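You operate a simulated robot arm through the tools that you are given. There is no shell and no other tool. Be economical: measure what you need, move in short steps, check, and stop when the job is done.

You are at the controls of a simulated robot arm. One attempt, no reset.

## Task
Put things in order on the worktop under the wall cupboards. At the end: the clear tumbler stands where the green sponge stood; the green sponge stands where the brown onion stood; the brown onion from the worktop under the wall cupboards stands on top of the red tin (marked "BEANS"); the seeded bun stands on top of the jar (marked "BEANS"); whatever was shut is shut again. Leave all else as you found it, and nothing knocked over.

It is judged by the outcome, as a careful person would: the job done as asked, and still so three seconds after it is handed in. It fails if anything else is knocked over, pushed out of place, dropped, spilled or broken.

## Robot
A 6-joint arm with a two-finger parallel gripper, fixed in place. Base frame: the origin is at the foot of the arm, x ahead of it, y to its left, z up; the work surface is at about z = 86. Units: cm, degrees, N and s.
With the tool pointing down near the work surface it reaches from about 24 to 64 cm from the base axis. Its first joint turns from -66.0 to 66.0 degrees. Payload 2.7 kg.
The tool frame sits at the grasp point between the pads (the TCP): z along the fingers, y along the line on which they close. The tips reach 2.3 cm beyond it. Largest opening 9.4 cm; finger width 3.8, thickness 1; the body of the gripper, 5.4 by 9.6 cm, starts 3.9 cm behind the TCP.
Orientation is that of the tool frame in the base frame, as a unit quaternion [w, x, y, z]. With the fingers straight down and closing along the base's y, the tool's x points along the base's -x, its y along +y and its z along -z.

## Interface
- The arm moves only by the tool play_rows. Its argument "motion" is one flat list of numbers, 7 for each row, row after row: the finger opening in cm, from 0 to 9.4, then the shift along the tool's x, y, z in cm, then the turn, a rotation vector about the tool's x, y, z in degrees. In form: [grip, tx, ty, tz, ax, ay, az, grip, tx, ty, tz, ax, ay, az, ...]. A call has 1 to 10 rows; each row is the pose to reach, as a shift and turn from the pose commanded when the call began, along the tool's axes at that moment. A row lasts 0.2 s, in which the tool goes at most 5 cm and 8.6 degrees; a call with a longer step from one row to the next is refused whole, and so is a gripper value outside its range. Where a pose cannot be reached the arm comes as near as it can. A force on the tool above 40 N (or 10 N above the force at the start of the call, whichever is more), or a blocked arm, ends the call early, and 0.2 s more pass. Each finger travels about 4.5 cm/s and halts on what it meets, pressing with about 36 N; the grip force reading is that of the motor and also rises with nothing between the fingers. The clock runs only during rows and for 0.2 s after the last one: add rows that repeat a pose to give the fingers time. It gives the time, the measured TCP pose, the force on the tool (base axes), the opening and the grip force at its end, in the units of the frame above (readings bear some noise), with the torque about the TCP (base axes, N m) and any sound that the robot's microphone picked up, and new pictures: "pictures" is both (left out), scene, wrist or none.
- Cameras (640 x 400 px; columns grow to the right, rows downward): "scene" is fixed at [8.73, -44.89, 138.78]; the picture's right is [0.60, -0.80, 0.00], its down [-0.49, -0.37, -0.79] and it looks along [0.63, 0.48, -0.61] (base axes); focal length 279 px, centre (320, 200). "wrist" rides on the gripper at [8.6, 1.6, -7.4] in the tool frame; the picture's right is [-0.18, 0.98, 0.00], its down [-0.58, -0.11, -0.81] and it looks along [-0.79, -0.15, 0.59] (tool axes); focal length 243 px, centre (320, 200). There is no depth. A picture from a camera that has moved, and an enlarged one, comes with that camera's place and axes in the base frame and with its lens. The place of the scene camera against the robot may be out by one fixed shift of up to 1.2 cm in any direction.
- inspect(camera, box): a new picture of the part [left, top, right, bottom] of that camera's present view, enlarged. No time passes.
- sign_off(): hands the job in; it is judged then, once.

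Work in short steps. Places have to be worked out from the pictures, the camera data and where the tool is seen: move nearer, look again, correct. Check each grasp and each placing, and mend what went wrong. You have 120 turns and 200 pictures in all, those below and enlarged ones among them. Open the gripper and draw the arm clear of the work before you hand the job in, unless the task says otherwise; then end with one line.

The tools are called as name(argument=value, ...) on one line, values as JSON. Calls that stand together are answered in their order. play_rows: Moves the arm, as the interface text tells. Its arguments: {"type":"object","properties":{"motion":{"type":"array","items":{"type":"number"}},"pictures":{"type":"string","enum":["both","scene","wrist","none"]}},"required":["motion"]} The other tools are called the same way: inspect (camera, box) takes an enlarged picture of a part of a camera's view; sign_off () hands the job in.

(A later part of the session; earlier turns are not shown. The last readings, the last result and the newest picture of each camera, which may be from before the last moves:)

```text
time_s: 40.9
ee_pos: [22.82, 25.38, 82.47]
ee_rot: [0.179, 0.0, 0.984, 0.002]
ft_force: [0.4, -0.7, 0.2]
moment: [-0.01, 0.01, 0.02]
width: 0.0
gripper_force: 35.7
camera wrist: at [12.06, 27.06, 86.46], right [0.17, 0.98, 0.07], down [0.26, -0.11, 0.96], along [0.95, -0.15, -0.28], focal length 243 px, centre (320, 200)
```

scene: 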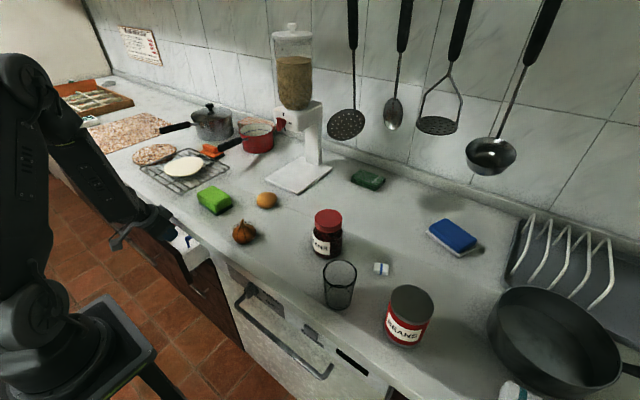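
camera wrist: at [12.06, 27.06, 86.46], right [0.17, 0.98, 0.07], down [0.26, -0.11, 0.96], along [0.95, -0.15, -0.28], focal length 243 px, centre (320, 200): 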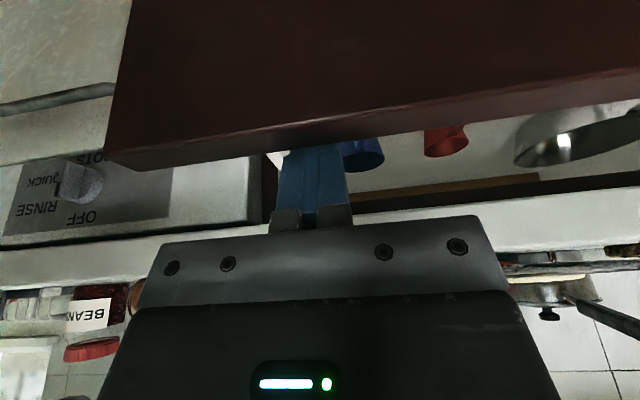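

Working. Pull further.

play_rows(motion=[0, 0.93, 0, -0.36, 0, 0, 0, 0, 1.9, 0, -0.73, 0, 0, 0, 0, 2.8, 0, -1.1, 0, 0, 0, 0, 3.7, 0, -1.45, 0, 0, 0, 0, 4.7, 0, -1.85, 0, 0, 0, 0, 5.6, 0, -2.2, 0, 0, 0], pictures="both")

```text
time_s: 42.3
ee_pos: [16.95, 25.71, 83.04]
ee_rot: [0.178, -0.001, 0.984, 0.0]
ft_force: [0.8, -0.3, -0.1]
moment: [0.01, 0.03, -0.01]
width: 0.0
gripper_force: 36.2
out of reach, approached as far as the arm can: row 5, 6
camera wrist: at [6.31, 27.42, 87.12], right [0.17, 0.98, 0.06], down [0.26, -0.11, 0.96], along [0.95, -0.15, -0.28], focal length 243 px, centre (320, 200)
```

scene: 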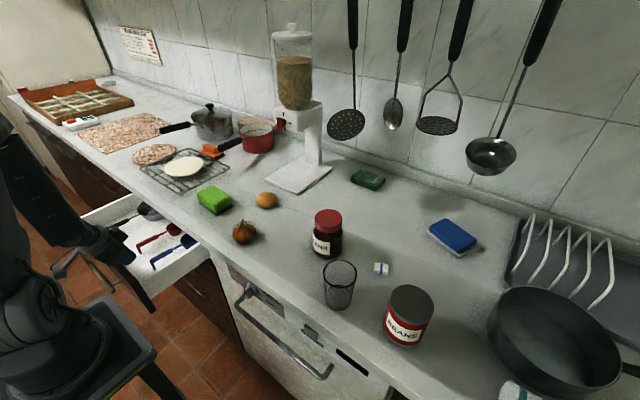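
wrist: 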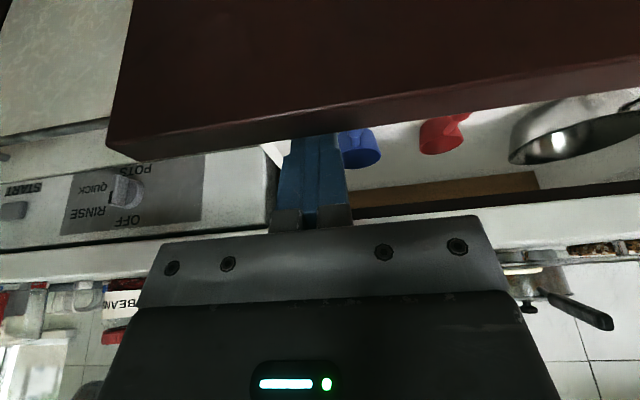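

The drawer is ~20 cm open: I see peeler-like tools and a steel bowl. Lift out and look inside from above.

play_rows(motion=[0, -1.6, 0, -4.4, 0, 0, 0, 0, -3.2, 0, -8.8, 0, 0, 0, 0, -5, 1, -13, 0, 6, 0, 0, -6.5, 3, -17, 0, 12, 0, 0, -8, 5, -21, 0, 18, 0, 0, -9.5, 7, -23, 0, 25, 0], pictures="both")

```text
time_s: 43.7
ee_pos: [19.67, 31.7, 107.81]
ee_rot: [-0.041, -0.001, 0.999, 0.003]
ft_force: [-0.3, 0.1, 0.3]
moment: [-0.01, 0.0, 0.0]
width: 0.02
gripper_force: 36.6
out of reach, approached as far as the arm can: row 1, 2, 3, 4, 5, 6
camera wrist: at [11.63, 33.28, 116.04], right [0.18, 0.98, -0.01], down [0.64, -0.11, 0.76], along [0.74, -0.14, -0.65], focal length 243 px, centre (320, 200)
```

scene: 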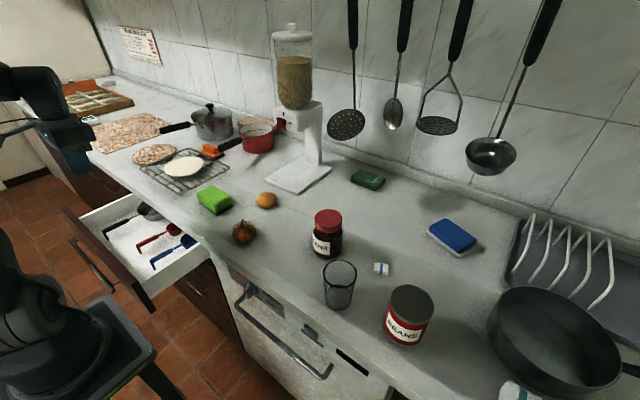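
wrist: 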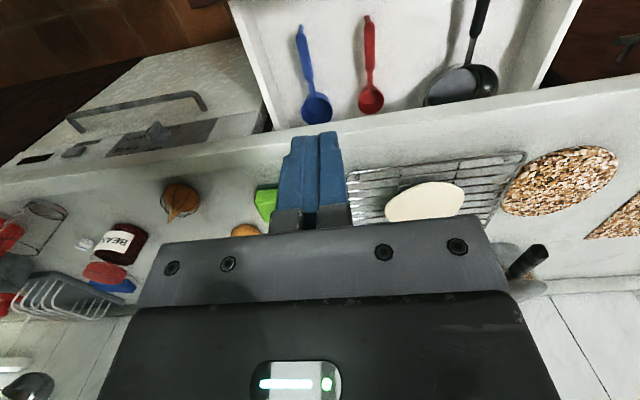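

Only spoons and a ladle are visible. I'll peek low under the worktop to see the rear of this drawer before ruling it out.

play_rows(motion=[0, -0.4, 1, 3.6, 0, -5, 0, 0, -0.8, 2, 7.2, 0, -10, 0, 0, -1.2, 3, 10.8, 0, -15, 0, 0, -1.6, 4, 14.4, 0, -20, 0, 0, -2, 5, 18, 0, -25, 0, 0, -2.2, 6, 21.2, 0, -25, 0], pictures="wrist")

inspect(camera="wrist", box=[130, 40, 640, 240])

```text
time_s: 45.1
ee_pos: [24.44, 33.14, 84.76]
ee_rot: [0.178, -0.001, 0.984, 0.004]
ft_force: [0.6, 0.6, -0.4]
moment: [0.0, 0.03, 0.0]
width: 0.04
gripper_force: 35.8
out of reach, approached as far as the arm can: row 1, 2, 3, 4, 5, 6
camera wrist: at [13.71, 34.76, 88.62], right [0.17, 0.98, 0.07], down [0.26, -0.11, 0.96], along [0.95, -0.14, -0.28], focal length 243 px, centre (320, 200)
```

wrist: 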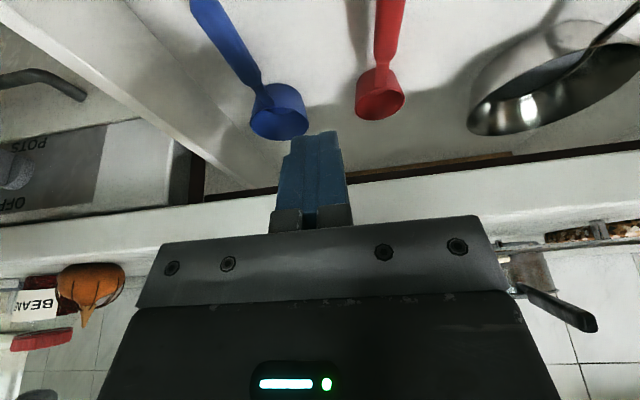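

```text
1.25 times, centred on (385, 140) of wrist
camera zoom: at [13.71, 34.76, 88.62], right [0.17, 0.98, 0.07], down [0.26, -0.11, 0.96], along [0.95, -0.14, -0.28], focal length 304 px, centre (238, 275)
```

zoom: 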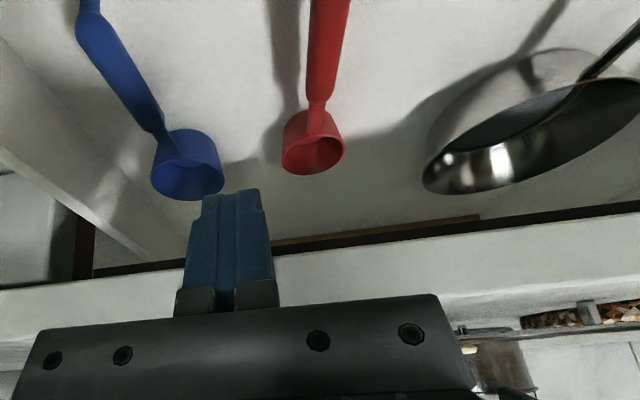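

The top drawer holds just two scoops and a ladle — no bun. I'll close it: rise, move in front of the panel, then push it shut.

play_rows(motion=[0, -1.4, 0, -3.8, 0, 0, 0, 0, -2.8, 0, -7.5, 0, 5, 0, 0, -4.2, -1, -11.2, 0, 10, 0, 0, -4, -3, -14.8, 0, 17, 0, 0, -1.5, -5, -17, 0, 24, 0, 0, 1, -7, -18, 0, 31, 0, 0, 3.5, -9, -18.8, 0, 38, 0, 0, 6, -11.1, -19.3, 0, 42, 0], pictures="both")

```text
time_s: 46.9
ee_pos: [12.25, 22.14, 100.95]
ee_rot: [-0.187, 0.0, 0.982, 0.003]
ft_force: [-0.1, 0.2, 0.3]
moment: [-0.03, -0.02, -0.05]
width: 0.02
gripper_force: 36.1
out of reach, approached as far as the arm can: row 1, 2
camera wrist: at [6.8, 23.8, 111.01], right [0.17, 0.98, -0.06], down [0.84, -0.11, 0.54], along [0.52, -0.14, -0.84], focal length 243 px, centre (320, 200)
```

scene: 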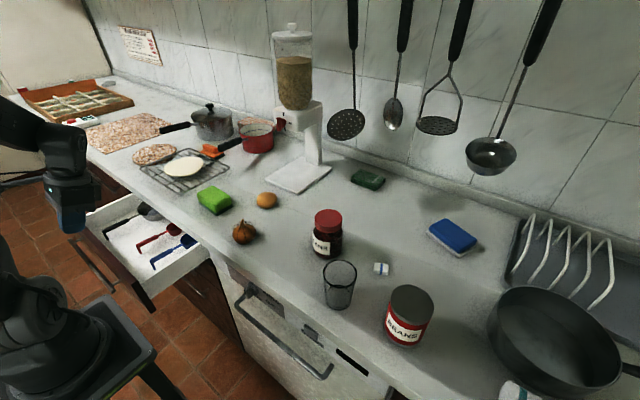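
wrist: 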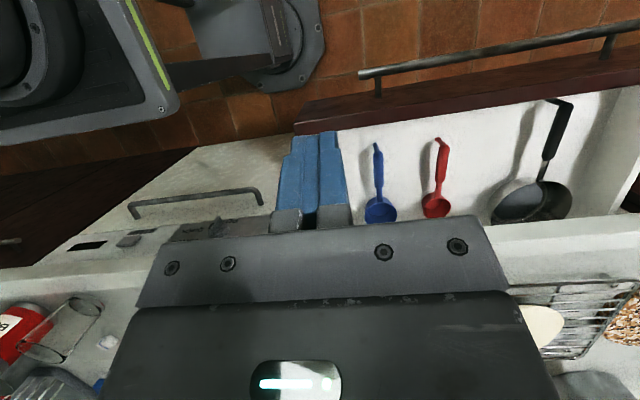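

I'll pinch the panel's top edge: first level the tool and turn it 90° so the fingers close along x, opening fully.

play_rows(motion=[0, 0, 0.4, 0, 0, -7.5, 0, 2, -0.3, 0.8, 0, 0, -15, 0, 4, -0.5, 1.2, 0, 0, -22, 0], pictures="none")

play_rows(motion=[5, 0, 0, 0, 0, 0, -8.2, 5, 0, 0, 0, 0, 0, -16.4, 5, 0, 0, 0, 0, 0, -24.6, 5, 0, 0, 0, 0, 0, -32.8, 5, 0, 0, 0, 0, 0, -41, 5, 0, 0, 0, 0, 0, -49.2, 5, 0, 0, 0, 0, 0, -57.4, 5, 0, 0, 0, 0, 0, -65.6, 5, 0, 0, 0, 0, 0, -73.8, 5, 0, 0, 0, 0, 0, -82], pictures="none")

play_rows(motion=[6, 0, 0, 0, 0, 0, -8, 6, 0, 0, 0, 0, 0, -8, 6, 0, 0, 0, 0, 0, -8], pictures="both")

```text
time_s: 47.7
ee_pos: [16.31, 21.68, 100.64]
ee_rot: [0.005, -0.001, 1.0, 0.003]
ft_force: [0.6, 0.7, -0.1]
moment: [0.0, -0.01, 0.03]
width: 3.99
gripper_force: 0.1
out of reach, approached as far as the arm can: row 2, 3
```

```text
time_s: 49.9
ee_pos: [16.31, 21.67, 100.73]
ee_rot: [0.005, -0.657, 0.754, 0.0]
ft_force: [-0.4, -0.3, -0.1]
moment: [0.02, 0.0, -0.01]
width: 4.99
gripper_force: 0.1
```

```text
time_s: 50.7
ee_pos: [16.19, 21.62, 100.53]
ee_rot: [-0.005, 0.708, -0.706, 0.002]
ft_force: [-0.6, -0.8, -0.4]
moment: [0.03, 0.02, -0.01]
width: 5.98
gripper_force: 0.1
camera wrist: at [14.58, 13.01, 108.04], right [-0.98, 0.18, -0.01], down [0.1, 0.58, 0.81], along [0.15, 0.8, -0.59], focal length 243 px, centre (320, 200)
```

scene: 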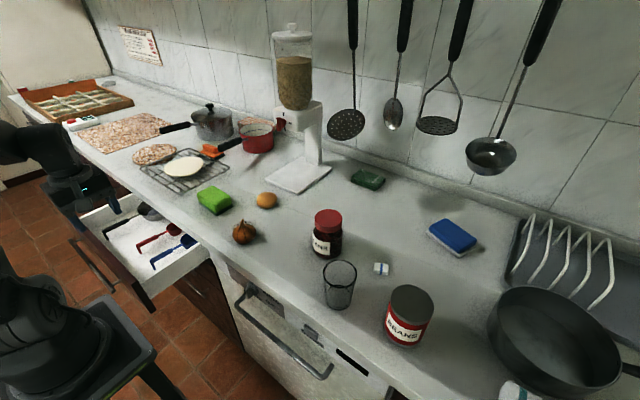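
wrist: 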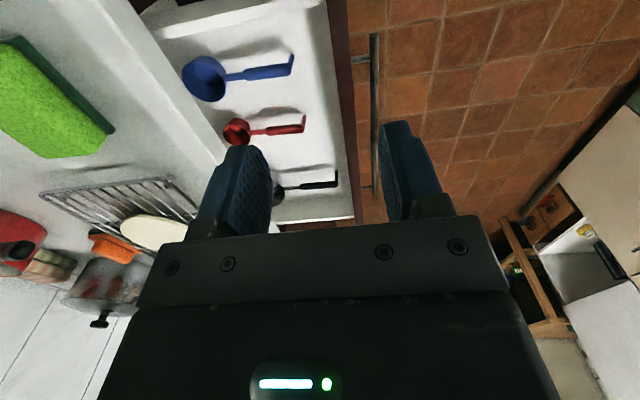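

inspect(camera="wrist", box=[260, 0, 460, 125])

```text
3.20 times, centred on (360, 62) of wrist
camera zoom: at [14.58, 13.01, 108.04], right [-0.98, 0.18, -0.01], down [0.1, 0.58, 0.81], along [0.15, 0.8, -0.59], focal length 776 px, centre (192, 640)
```

zoom: 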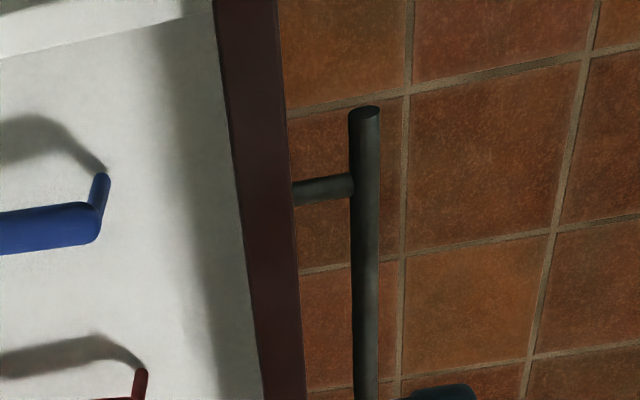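

Panel top edge is at x≈13.8–15.4. Lower the open fingers astride it.

play_rows(motion=[6, -1.3, 0.5, 3, 0, 0, 0, 6, -2.6, 1.1, 6, 0, 0, 0, 6, -3.9, 1.6, 9, 0, 0, 0, 6, -3.9, 1.6, 12, 0, 0, 0, 6, -3.9, 1.6, 15, 0, 0, 0, 6, -3.9, 1.6, 17.2, 0, 0, 0], pictures="wrist")

```text
time_s: 52.1
ee_pos: [17.55, 24.24, 83.95]
ee_rot: [-0.004, 0.708, -0.707, 0.002]
ft_force: [-1.3, -4.6, 11.7]
moment: [-0.35, 0.46, 0.14]
width: 6.02
gripper_force: 0.4
out of reach, approached as far as the arm can: row 1, 2, 3, 4, 5, 6
stopped in row 6: the force on the tool passed its limit at 105 N (the readings are from after the stop); the commanded pose is now the measured one
camera wrist: at [15.86, 15.55, 91.35], right [-0.98, 0.18, -0.01], down [0.1, 0.58, 0.81], along [0.15, 0.79, -0.59], focal length 243 px, centre (320, 200)
```

wrist: 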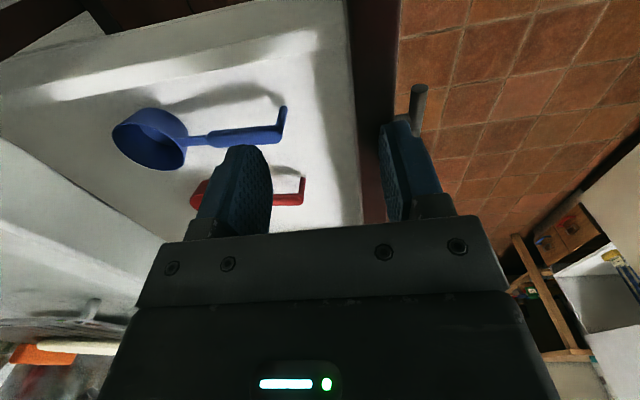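

Inner-radius limit left a finger on the panel's edge. Lift, shift to (14.7, 28), and lower again.

play_rows(motion=[6, 0, 0, -2.5, 0, 0, 0, 6, -2, 1.5, -2.5, 0, 0, 0, 6, -4, 2.9, -2.5, 0, 0, 0, 6, -4, 2.9, -2.5, 0, 0, 0], pictures="wrist")

```text
time_s: 53.1
ee_pos: [18.62, 26.02, 86.56]
ee_rot: [-0.005, 0.707, -0.707, 0.002]
ft_force: [-0.1, -1.0, -0.1]
moment: [-0.03, -0.01, 0.01]
width: 5.99
gripper_force: 0.1
out of reach, approached as far as the arm can: row 2, 3, 4
camera wrist: at [16.74, 17.4, 93.84], right [-0.98, 0.18, -0.01], down [0.1, 0.58, 0.81], along [0.15, 0.8, -0.59], focal length 243 px, centre (320, 200)
```

wrist: 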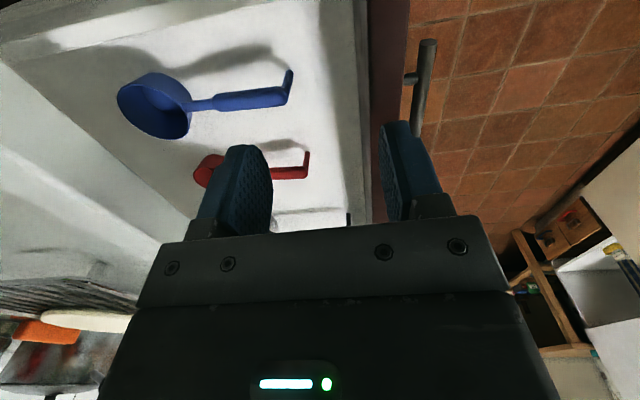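

I'll open fully so the outer finger clears the panel from x≈17.5, where the arm does reach.

play_rows(motion=[7, 0.6, 0.4, 0, 0, 0, 0, 8, 1.2, 0.8, 0, 0, 0, 0, 9.4, 1.8, 1.2, 0, 0, 0, 0, 9.4, 1.8, 1.2, 0, 0, 0, 0, 9.4, 1.8, 1.2, 0, 0, 0, 0], pictures="wrist")

```text
time_s: 54.3
ee_pos: [17.5, 24.04, 86.34]
ee_rot: [-0.005, 0.708, -0.707, 0.001]
ft_force: [0.2, 0.2, -0.6]
moment: [0.03, 0.0, 0.06]
width: 9.39
gripper_force: 0.0
out of reach, approached as far as the arm can: row 3, 4, 5
camera wrist: at [15.77, 15.44, 93.69], right [-0.98, 0.18, -0.01], down [0.1, 0.58, 0.81], along [0.15, 0.8, -0.59], focal length 243 px, centre (320, 200)
```

wrist: 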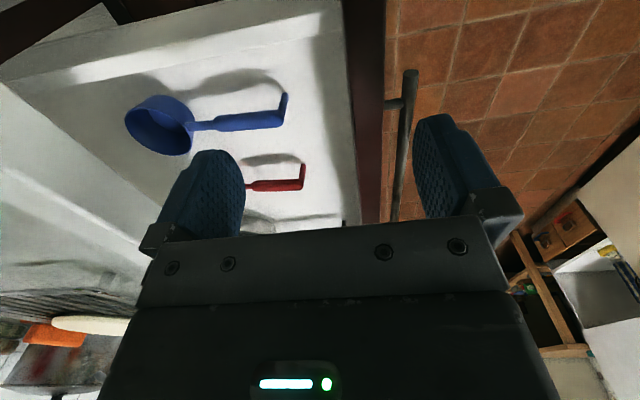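

play_rows(motion=[9.4, 0, 0, 2, 0, 0, 0, 9.4, 0, 0, 3.7, 0, 0, 0, 9.4, 0, -1.5, 3.7, 0, 0, 0, 9.4, 0, -3, 3.7, 0, 0, 0, 8, 0, -4.5, 3.7, 0, 0, 0, 6, 0, -6, 3.7, 0, 0, 0, 4, 0, -7.5, 3.7, 0, 0, 0, 2.5, 0, -8.5, 3.7, 0, 0, 0], pictures="wrist")

```text
time_s: 56.1
ee_pos: [26.07, 24.16, 82.5]
ee_rot: [-0.006, 0.708, -0.706, 0.002]
ft_force: [-0.2, -1.0, 0.2]
moment: [0.0, -0.02, -0.02]
width: 2.49
gripper_force: 0.2
camera wrist: at [24.3, 15.42, 89.97], right [-0.98, 0.18, -0.01], down [0.1, 0.58, 0.81], along [0.15, 0.8, -0.59], focal length 243 px, centre (320, 200)
```

wrist: 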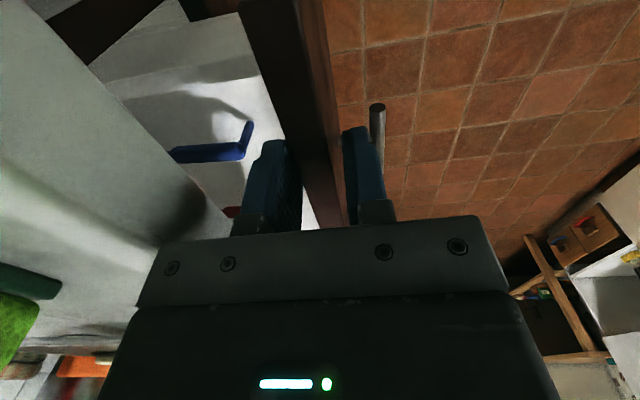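

The panel is between the fingers. Push a bit further with slight lift (to skim above the worktop), then rise clear.

play_rows(motion=[2.5, 0, -0.5, -0.5, 0, 0, 0, 2.5, 0, -1.7, -0.7, 0, 0, 0, 2.5, 0, -2.7, -0.7, 0, 0, 0, 3.5, 0, -2.2, -0.7, 0, 0, 0, 3.5, 0, -2.0, -4, 0, 0, 0, 2, 0, 1, -8, 0, 0, 0, 0, 1, 4.5, -11, 0, 0, 0, 0, 1.5, 8.5, -13, 0, 0, 0], pictures="none")

play_rows(motion=[0, 0, 0, 0, 6.8, -1.5, -2.9, 0, 0, 0, 0, 13.6, -3, -5.8, 0, 0, 0, 0, 20.4, -4.5, -8.6, 0, 0, 0, 0, 27.2, -6.1, -11.5, 0, 0, 0, 0, 34, -7.6, -14.4, 0, 0, 0, 0, 40.7, -9.1, -17.3, 0, 0, 0, 0, 47.5, -10.6, -20.1, 0, 0, 0, 0, 54.3, -12.1, -23], pictures="both")

```text
time_s: 57.9
ee_pos: [17.05, 22.54, 95.47]
ee_rot: [0.005, -0.707, 0.707, -0.002]
ft_force: [-0.3, -0.4, -0.4]
moment: [0.03, 0.02, 0.01]
width: 0.01
gripper_force: 36.4
```

```text
time_s: 59.7
ee_pos: [24.17, 30.62, 95.44]
ee_rot: [-0.396, 0.745, -0.475, 0.251]
ft_force: [0.0, -0.7, 0.3]
moment: [-0.02, 0.05, -0.01]
width: 0.0
gripper_force: 36.3
out of reach, approached as far as the arm can: row 1, 2, 3, 4, 5, 6, 7, 8
camera wrist: at [21.38, 19.78, 98.3], right [-0.58, -0.07, -0.81], down [-0.8, 0.27, 0.54], along [0.18, 0.96, -0.21], focal length 243 px, centre (320, 200)
```

scene: 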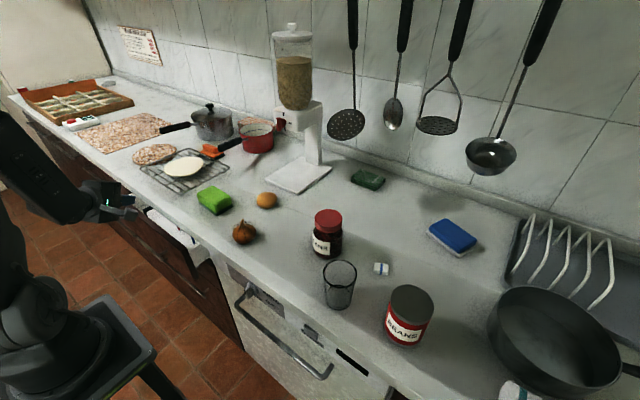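
wrist: 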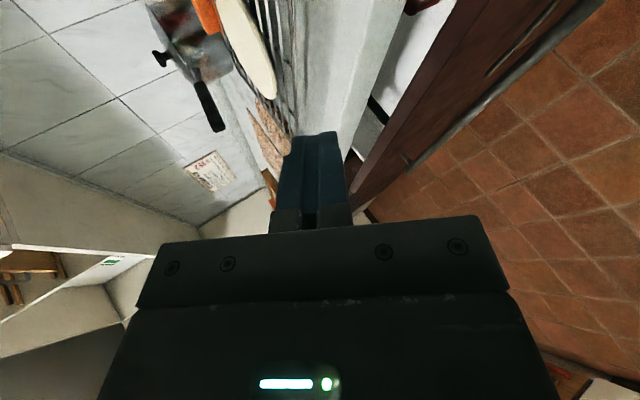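

play_rows(motion=[0, 0.6, 3.7, 1.6, 0, 0, 0, 0, 1.2, 7.4, 3.3, 0, 0, 0, 0, 1.8, 11.1, 5, 0, 0, 0, 0, 2.5, 14.9, 6.6, 0, 0, 0, 0, 2.5, 14.9, 6.6, 0, 0, 0], pictures="both")

```text
time_s: 60.9
ee_pos: [22.71, 27.15, 79.12]
ee_rot: [-0.395, 0.745, -0.475, 0.251]
ft_force: [1.1, 0.2, -0.4]
moment: [-0.01, 0.0, 0.01]
width: 0.01
gripper_force: 35.9
camera wrist: at [19.84, 16.38, 81.98], right [-0.58, -0.07, -0.81], down [-0.8, 0.27, 0.54], along [0.18, 0.96, -0.21], focal length 243 px, centre (320, 200)
```

scene: 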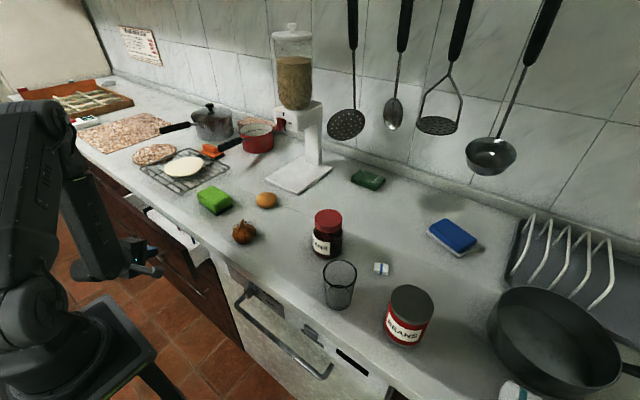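
wrist: 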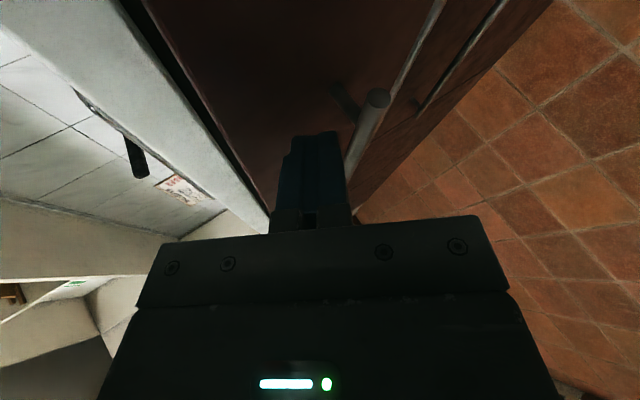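

Now push +x until the drawer bottoms out.

play_rows(motion=[0, 0.55, -0.67, 0.97, 0, 0, 0, 0, 1.1, -1.34, 1.93, 0, 0, 0, 0, 1.65, -2.0, 2.9, 0, 0, 0, 0, 2.1, -2.6, 3.7, 0, 0, 0, 0, 2.5, -3.1, 4.45, 0, 0, 0, 0, 2.9, -3.6, 5.2, 0, 0, 0, 0, 3.4, -4.1, 5.95, 0, 0, 0, 0, 3.6, -4.4, 6.3, 0, 0, 0], pictures="both")

```text
time_s: 62.7
ee_pos: [30.41, 27.95, 79.35]
ee_rot: [-0.393, 0.745, -0.476, 0.254]
ft_force: [-0.2, 0.4, 0.3]
moment: [-0.02, 0.04, -0.02]
width: 0.0
gripper_force: 36.6
out of reach, approached as far as the arm can: row 7, 8
camera wrist: at [27.6, 17.19, 82.15], right [-0.58, -0.07, -0.81], down [-0.79, 0.28, 0.54], along [0.19, 0.96, -0.21], focal length 243 px, centre (320, 200)
```

scene: 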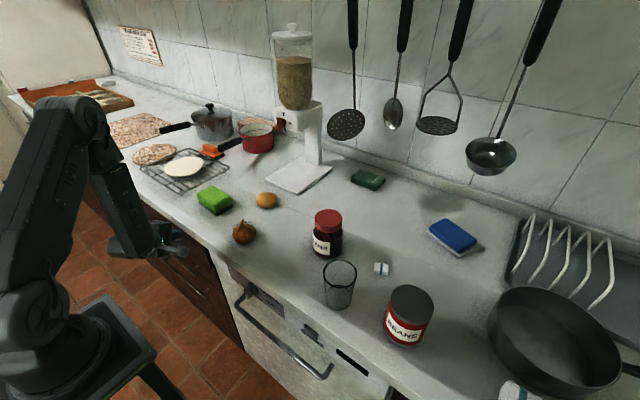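
wrist: 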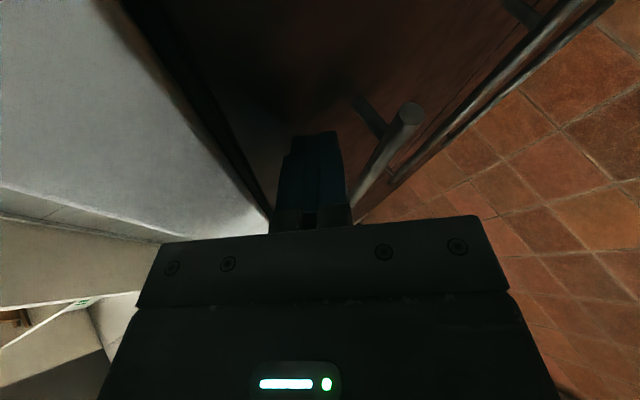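

Nearly shut. Push a final bit and then check for a gap.

play_rows(motion=[0, 0.45, -0.5, 0.4, 0, 0, 0, 0, 1.2, -0.75, 0.4, 0, 0, 0, 0, 1.2, -0.75, 0.4, 0, 0, 0], pictures="wrist")

inspect(camera="scene", box=[90, 150, 290, 330])

```text
time_s: 63.5
ee_pos: [30.95, 28.28, 79.89]
ee_rot: [-0.394, 0.744, -0.476, 0.253]
ft_force: [-0.7, 0.7, 0.2]
moment: [-0.02, 0.01, 0.02]
width: 0.0
gripper_force: 35.7
out of reach, approached as far as the arm can: row 1, 2, 3
camera wrist: at [28.04, 17.5, 82.64], right [-0.58, -0.07, -0.81], down [-0.79, 0.28, 0.54], along [0.19, 0.96, -0.21], focal length 243 px, centre (320, 200)
```

wrist: 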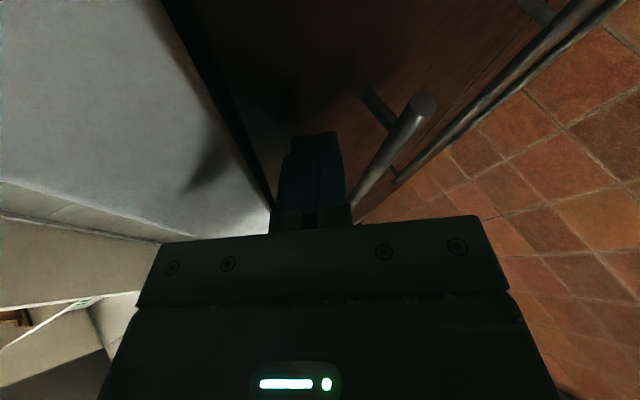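

```text
2.22 times, centred on (190, 240) of scene
camera zoom: at [8.73, -44.89, 138.78], right [0.6, -0.8, 0.0], down [-0.49, -0.37, -0.79], along [0.63, 0.48, -0.61], focal length 620 px, centre (609, 111)
```

zoom: 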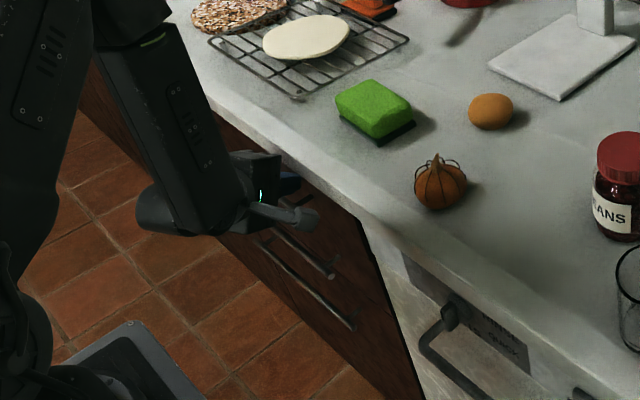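

Drawer appears shut. With nearly the same orientation I'll back off and go for the middle drawer's handle (z≈62).

play_rows(motion=[1, -1.2, 1.4, -2.1, 0, 0, 0, 3, -2.9, 3.5, -5.2, 0, 0, 0, 4, -3, 6.1, -3, 0, 0, 0, 4, -3.2, 8.7, -0.8, 0, 0, 0, 4, -3.3, 11.3, 1.4, 0, 0, 0, 4, -3.4, 14.1, 3.6, 0, 0, 0], pictures="both")

```text
time_s: 64.9
ee_pos: [25.14, 29.04, 65.88]
ee_rot: [-0.396, 0.745, -0.475, 0.251]
ft_force: [0.4, -0.6, -0.7]
moment: [0.02, -0.02, 0.01]
width: 4.0
gripper_force: 0.0
camera wrist: at [22.35, 18.3, 68.7], right [-0.58, -0.07, -0.81], down [-0.79, 0.27, 0.54], along [0.18, 0.96, -0.21], focal length 243 px, centre (320, 200)
```

scene: 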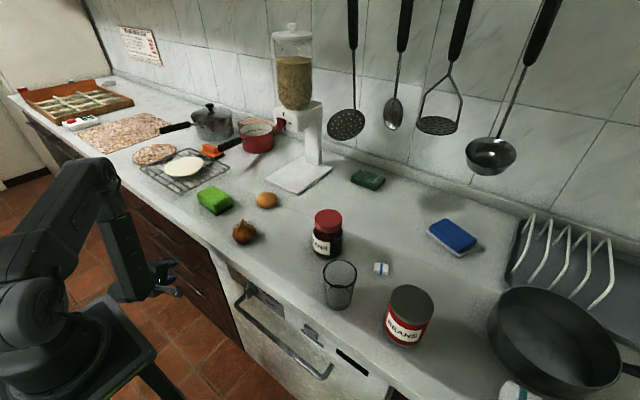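
wrist: 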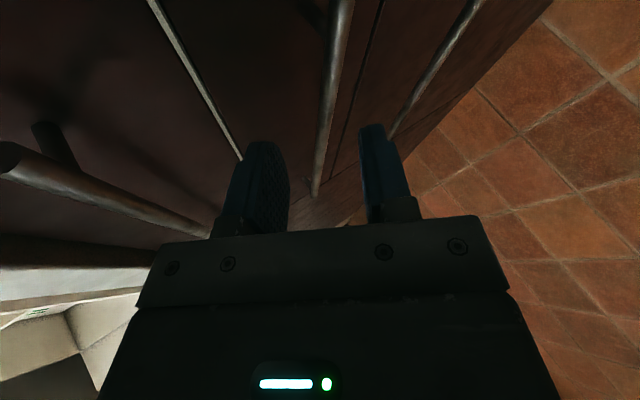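

The middle bar runs between the fingers. Advance 5.6 cm and close.

play_rows(motion=[3.6, 0, 0, 1.5, 0, 0, 0, 3.4, 0, 0, 3, 0, 0, 0, 3.2, 0, 0, 4.4, 0, 0, 0, 3.2, 0, 0, 5.6, 0, 0, 0, 2, 0, 0, 5.6, 0, 0, 0, 1, 0, 0, 5.6, 0, 0, 0, 0, 0, 0, 5.6, 0, 0, 0], pictures="wrist")

```text
time_s: 66.5
ee_pos: [28.36, 30.68, 62.24]
ee_rot: [-0.383, 0.754, -0.475, 0.243]
ft_force: [-20.8, 1.3, -14.8]
moment: [0.2, 0.71, -0.22]
width: 1.04
gripper_force: 24.0
stopped in row 7: the force on the tool passed its limit at 44 N (the readings are from after the stop); the commanded pose is now the measured one
camera wrist: at [25.73, 19.87, 65.25], right [-0.6, -0.09, -0.79], down [-0.78, 0.27, 0.56], along [0.17, 0.96, -0.23], focal length 243 px, centre (320, 200)
```

wrist: 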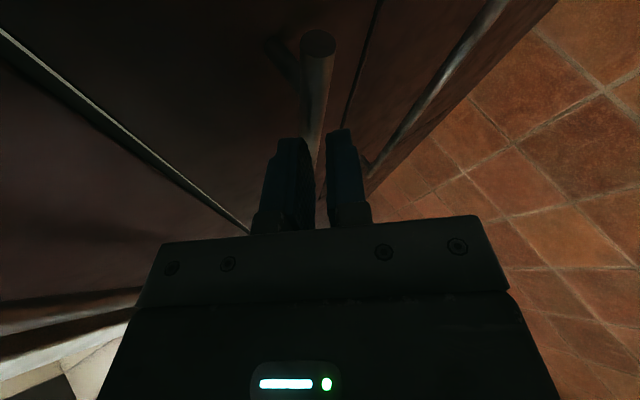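

play_rows(motion=[0, 0, 0, 0, 0, 0, 0, 0, -0.3, 0.35, -0.5, 0, 0, 0, 0, -0.6, 0.7, -1.05, 0, 0, 0, 0, -1.05, 1.3, -1.86, 0, 0, 0, 0, -1.5, 1.8, -2.6, 0, 0, 0], pictures="both")

```text
time_s: 67.0
ee_pos: [28.07, 30.62, 62.22]
ee_rot: [-0.383, 0.756, -0.472, 0.242]
ft_force: [-21.1, -4.6, 20.8]
moment: [-0.23, -0.27, -0.28]
width: 0.0
gripper_force: 42.3
stopped in row 2: the force on the tool passed its limit at 47 N (the readings are from after the stop); the commanded pose is now the measured one
camera wrist: at [25.55, 19.86, 65.37], right [-0.6, -0.09, -0.79], down [-0.78, 0.27, 0.56], along [0.16, 0.96, -0.23], focal length 243 px, centre (320, 200)
```

scene: 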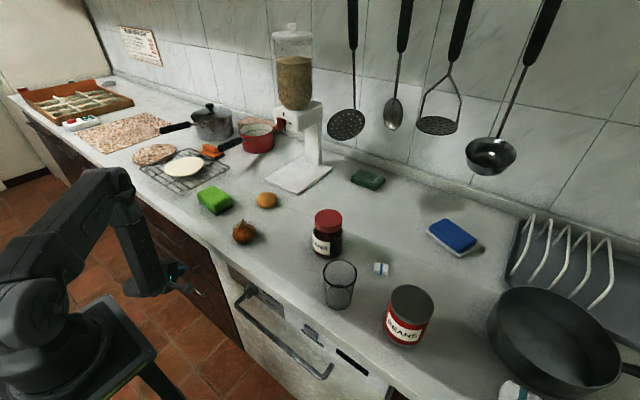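
wrist: 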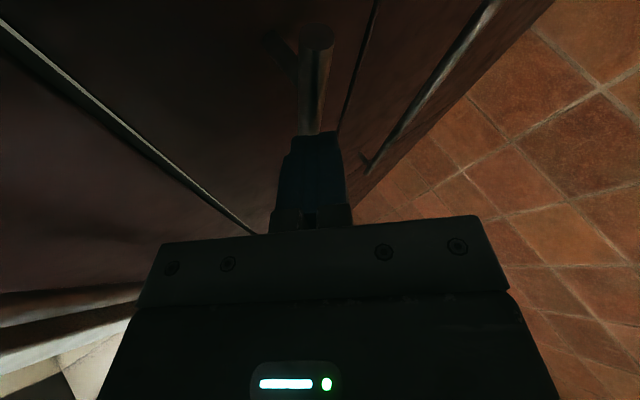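

It slipped off the tips — too shallow. Back off, reopen, and grasp 2 cm deeper.

play_rows(motion=[1, 0, 0, -1.5, 0, 0, 0, 2.5, 0, 0, -3, 0, 0, 0, 3.2, 0, 0, -3, 0, 0, 0, 3.2, 0, -0.2, -1, 0, 0, 0, 3, 0, -0.3, 1, 0, 0, 0, 3, 0, -0.3, 2, 0, 0, 0], pictures="wrist")

```text
time_s: 68.3
ee_pos: [29.83, 31.43, 61.41]
ee_rot: [-0.382, 0.756, -0.474, 0.242]
ft_force: [-0.4, -1.0, 1.1]
moment: [0.02, 0.01, 0.0]
width: 3.01
gripper_force: 0.1
camera wrist: at [27.28, 20.65, 64.48], right [-0.6, -0.09, -0.79], down [-0.78, 0.27, 0.56], along [0.17, 0.96, -0.23], focal length 243 px, centre (320, 200)
```

wrist: 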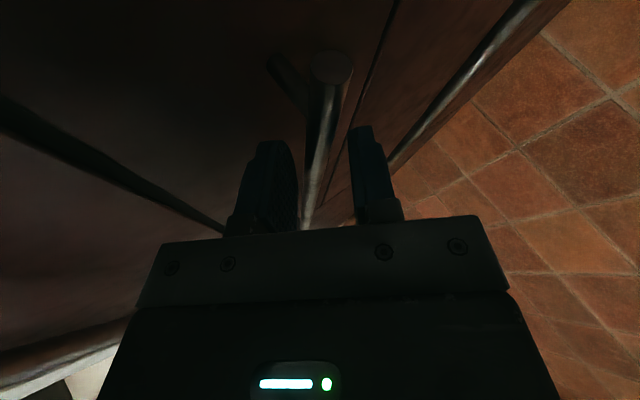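

play_rows(motion=[2, 0, 0, 0, 0, 0, 0, 1, 0, 0, 0, 0, 0, 0, 0, 0, 0, 0, 0, 0, 0, 0, 0, 0, 0, 0, 0, 0], pictures="none")

play_rows(motion=[0, -0.3, 0.35, -0.5, 0, 0, 0, 0, -0.6, 0.7, -1.05, 0, 0, 0, 0, -1.05, 1.3, -1.86, 0, 0, 0, 0, -1.5, 1.8, -2.6, 0, 0, 0], pictures="both")

```text
time_s: 69.3
ee_pos: [30.02, 31.65, 61.6]
ee_rot: [-0.385, 0.753, -0.475, 0.242]
ft_force: [0.0, 3.4, 13.3]
moment: [1.72, -0.14, -1.51]
width: 2.28
gripper_force: 45.1
```

```text
time_s: 70.3
ee_pos: [26.31, 31.58, 61.55]
ee_rot: [-0.384, 0.755, -0.474, 0.242]
ft_force: [-1.0, 3.4, 12.1]
moment: [2.26, -0.15, -0.89]
width: 2.29
gripper_force: 44.5
camera wrist: at [23.74, 20.72, 64.58], right [-0.6, -0.09, -0.79], down [-0.78, 0.27, 0.56], along [0.17, 0.96, -0.23], focal length 243 px, centre (320, 200)
```

scene: 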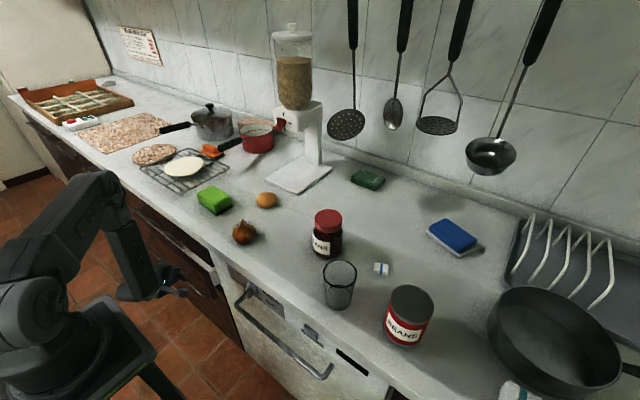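
wrist: 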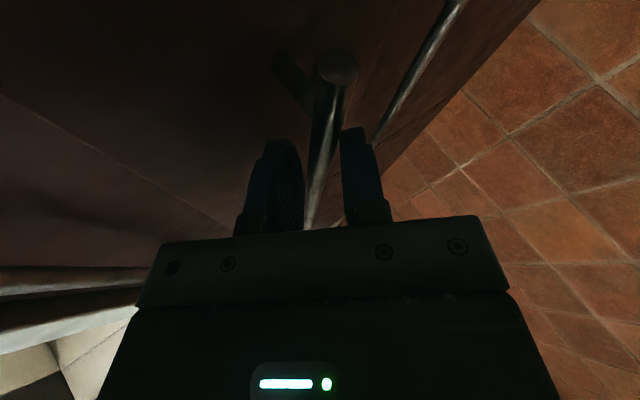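

inspect(camera="scene", box=[110, 180, 270, 320])

```text
2.86 times, centred on (190, 250) of scene
camera zoom: at [8.72, -44.91, 138.78], right [0.6, -0.8, 0.0], down [-0.49, -0.37, -0.79], along [0.63, 0.48, -0.61], focal length 797 px, centre (691, 57)
```

zoom: 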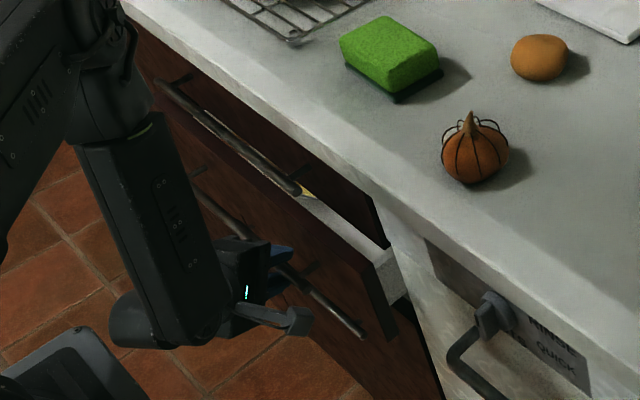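

Top drawer is shut; the middle one opens, and something yellowish shows inside. Keep pulling.

play_rows(motion=[0, -0.5, 0.6, -0.86, 0, 0, 0, 0, -0.95, 1.15, -1.68, 0, 0, 0, 0, -1.4, 1.75, -2.5, 0, 0, 0, 0, -1.9, 2.3, -3.3, 0, 0, 0, 0, -2.3, 2.85, -4.1, 0, 0, 0, 0, -2.75, 3.35, -4.8, 0, 0, 0], pictures="scene")

inspect(camera="scene", box=[110, 180, 270, 320])

```text
time_s: 71.8
ee_pos: [20.32, 31.44, 61.47]
ee_rot: [-0.386, 0.756, -0.473, 0.238]
ft_force: [-0.5, 31.3, -21.8]
moment: [1.92, 0.2, -1.02]
width: 2.26
gripper_force: 45.4
out of reach, approached as far as the arm can: row 6
```

scene: 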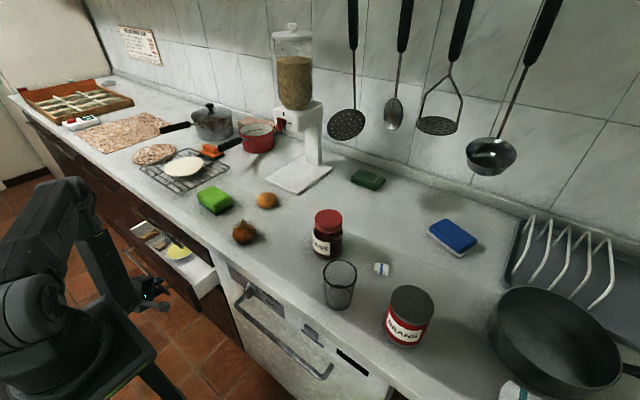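

```text
2.86 times, centred on (190, 250) of scene
camera zoom: at [8.75, -44.82, 138.81], right [0.6, -0.8, 0.0], down [-0.49, -0.37, -0.79], along [0.63, 0.48, -0.61], focal length 797 px, centre (691, 57)
```

zoom: 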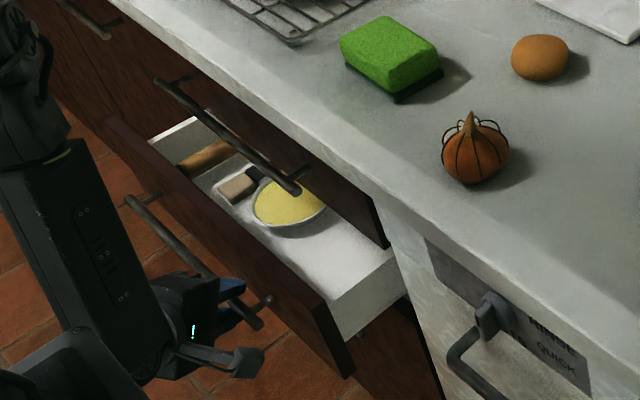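

Middle drawer ~10 cm open: yellow bowl, a block, a rolling-pin end. Release, back off, rise, and take a better look.

play_rows(motion=[3.4, 0, 0, 0, 0, 0, 0, 3.6, 0, 0, 0, 0, 0, 0, 3.6, 0, 0, -2, 0, 0, 0, 3.6, 0, 0, -4.5, 0, 0, 0, 3.6, 0, -3.5, -7, 0, 0, 0, 3.6, 0, -7.5, -9.5, 0, 0, 0, 3.6, 0, -11.5, -12.5, 0, 0, 0, 3.6, 0, -15.5, -15, 0, 0, 0], pictures="both")

```text
time_s: 73.5
ee_pos: [19.32, 28.94, 82.9]
ee_rot: [-0.382, 0.756, -0.474, 0.241]
ft_force: [0.9, 0.2, -0.5]
moment: [0.02, 0.0, 0.03]
width: 3.62
gripper_force: 0.0
out of reach, approached as far as the arm can: row 3, 4, 5, 6, 7, 8
camera wrist: at [16.79, 18.15, 86.06], right [-0.6, -0.09, -0.79], down [-0.78, 0.27, 0.56], along [0.16, 0.96, -0.23], focal length 243 px, centre (320, 200)
```

scene: 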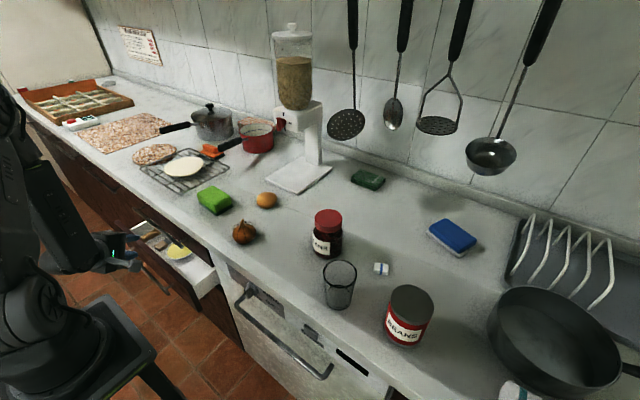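
wrist: 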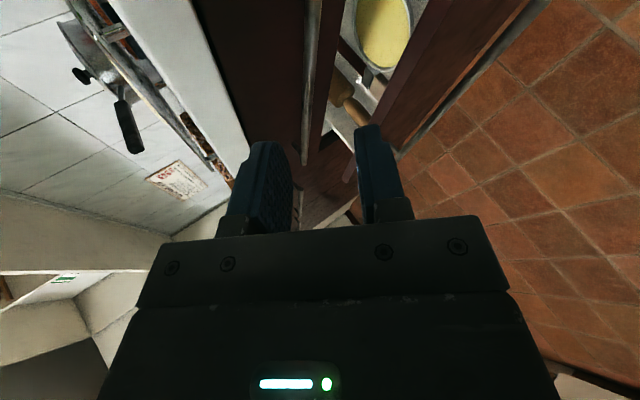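

play_rows(motion=[4, 0, -0.8, -0.5, -7, 1.55, 2.95, 4, 0, -1.6, -1.1, -14, 3.1, 5.9, 4, 0, -2.4, -1.7, -21, 4.65, 8.85, 4, 0, -3.2, -2.3, -28, 6.2, 11.8, 4, 0, -4.1, -2.8, -35, 7.75, 14.7, 4, 0, -4.1, -2.8, -41.8, 9.3, 17.7], pictures="both")

```text
time_s: 75.0
ee_pos: [20.68, 28.29, 87.11]
ee_rot: [-0.097, 0.744, -0.658, 0.066]
ft_force: [-0.1, 0.0, 0.1]
moment: [0.04, 0.01, 0.04]
width: 3.99
gripper_force: 0.0
out of reach, approached as far as the arm can: row 6
camera wrist: at [18.41, 19.11, 93.73], right [-0.97, 0.07, -0.22], down [-0.15, 0.54, 0.83], along [0.18, 0.84, -0.52], focal length 243 px, centre (320, 200)
```

scene: 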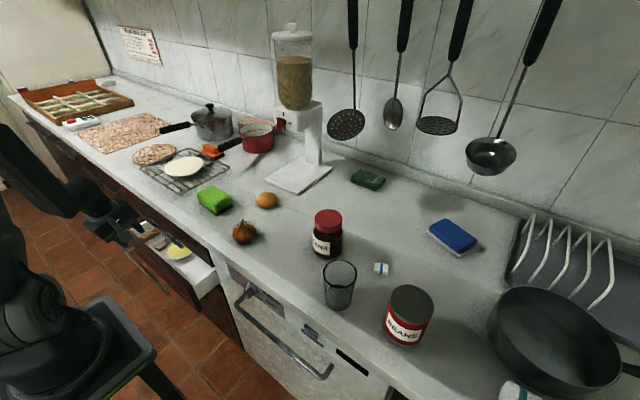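
wrist: 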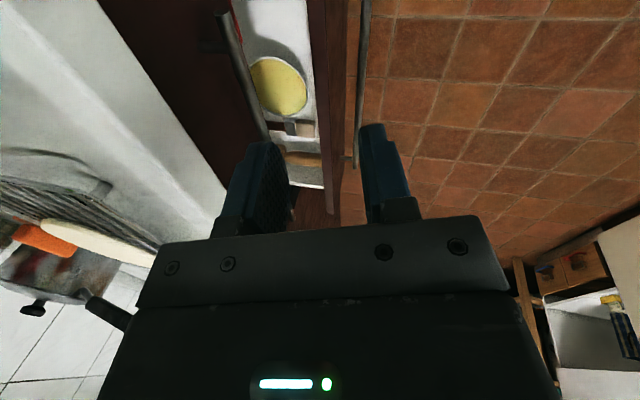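

Panel now at x≈24–25.6, top z≈67.7. Lower the open fingers astride it to pinch and pull further.

play_rows(motion=[5, 1.4, -0.2, 4, 0, 0, 0, 5, 2.8, -0.3, 8, 0, 0, 0, 5, 4.1, -0.5, 12.4, 0, 0, 0, 5, 4.2, 0.3, 16, 0, 0, 0, 5, 4.3, 1.1, 19.2, 0, 0, 0], pictures="wrist")

```text
time_s: 76.2
ee_pos: [23.7, 24.75, 67.88]
ee_rot: [-0.082, 0.739, -0.666, 0.057]
ft_force: [0.7, -0.3, -0.1]
moment: [0.03, -0.03, -0.02]
width: 4.99
gripper_force: 0.4
camera wrist: at [21.53, 15.66, 74.69], right [-0.98, 0.08, -0.19], down [-0.11, 0.55, 0.83], along [0.17, 0.83, -0.53], focal length 243 px, centre (320, 200)
```

wrist: 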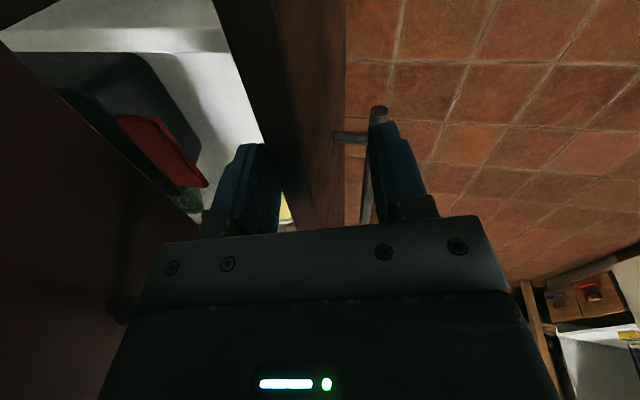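

Astride. There's more in the back (a black tray with a red item). Pinch and pull.

play_rows(motion=[3, 0, 0, 0, 0, 0, 0, 1, 0, 0, 0, 0, 0, 0, 0, 0, 0, 0, 0, 0, 0, 0, -0.15, 0.95, -0.2, 0, 0, 0, 0, -0.3, 1.9, -0.4, 0, 0, 0, 0, -0.45, 2.9, -0.6, 0, 0, 0, 0, -0.6, 3.8, -0.8, 0, 0, 0, 0, -0.75, 4.8, -1, 0, 0, 0, 0, -0.9, 5.7, -1.2, 0, 0, 0, 0, -1, 6.7, -1.4, 0, 0, 0], pictures="both")

```text
time_s: 78.3
ee_pos: [16.56, 24.71, 68.0]
ee_rot: [-0.079, 0.74, -0.666, 0.057]
ft_force: [-1.0, -18.1, -1.8]
moment: [-0.67, 1.01, -1.83]
width: 2.53
gripper_force: 45.2
camera wrist: at [14.49, 15.72, 74.77], right [-0.98, 0.08, -0.18], down [-0.11, 0.56, 0.82], along [0.17, 0.83, -0.53], focal length 243 px, centre (320, 200)
```

scene: 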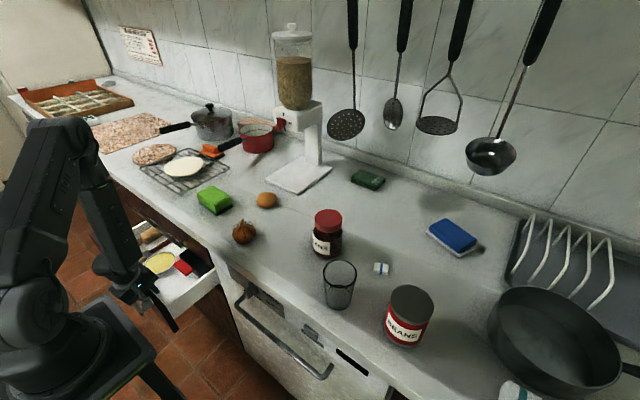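
wrist: 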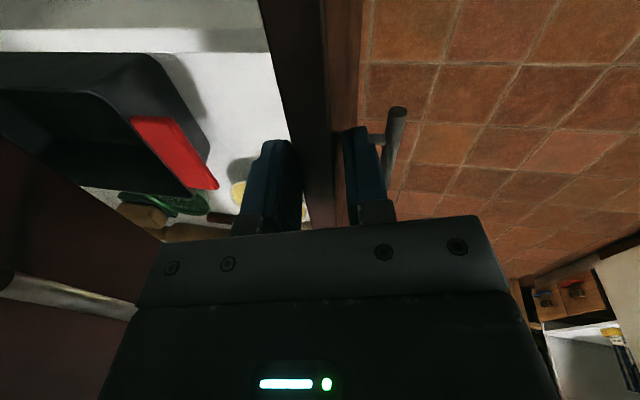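

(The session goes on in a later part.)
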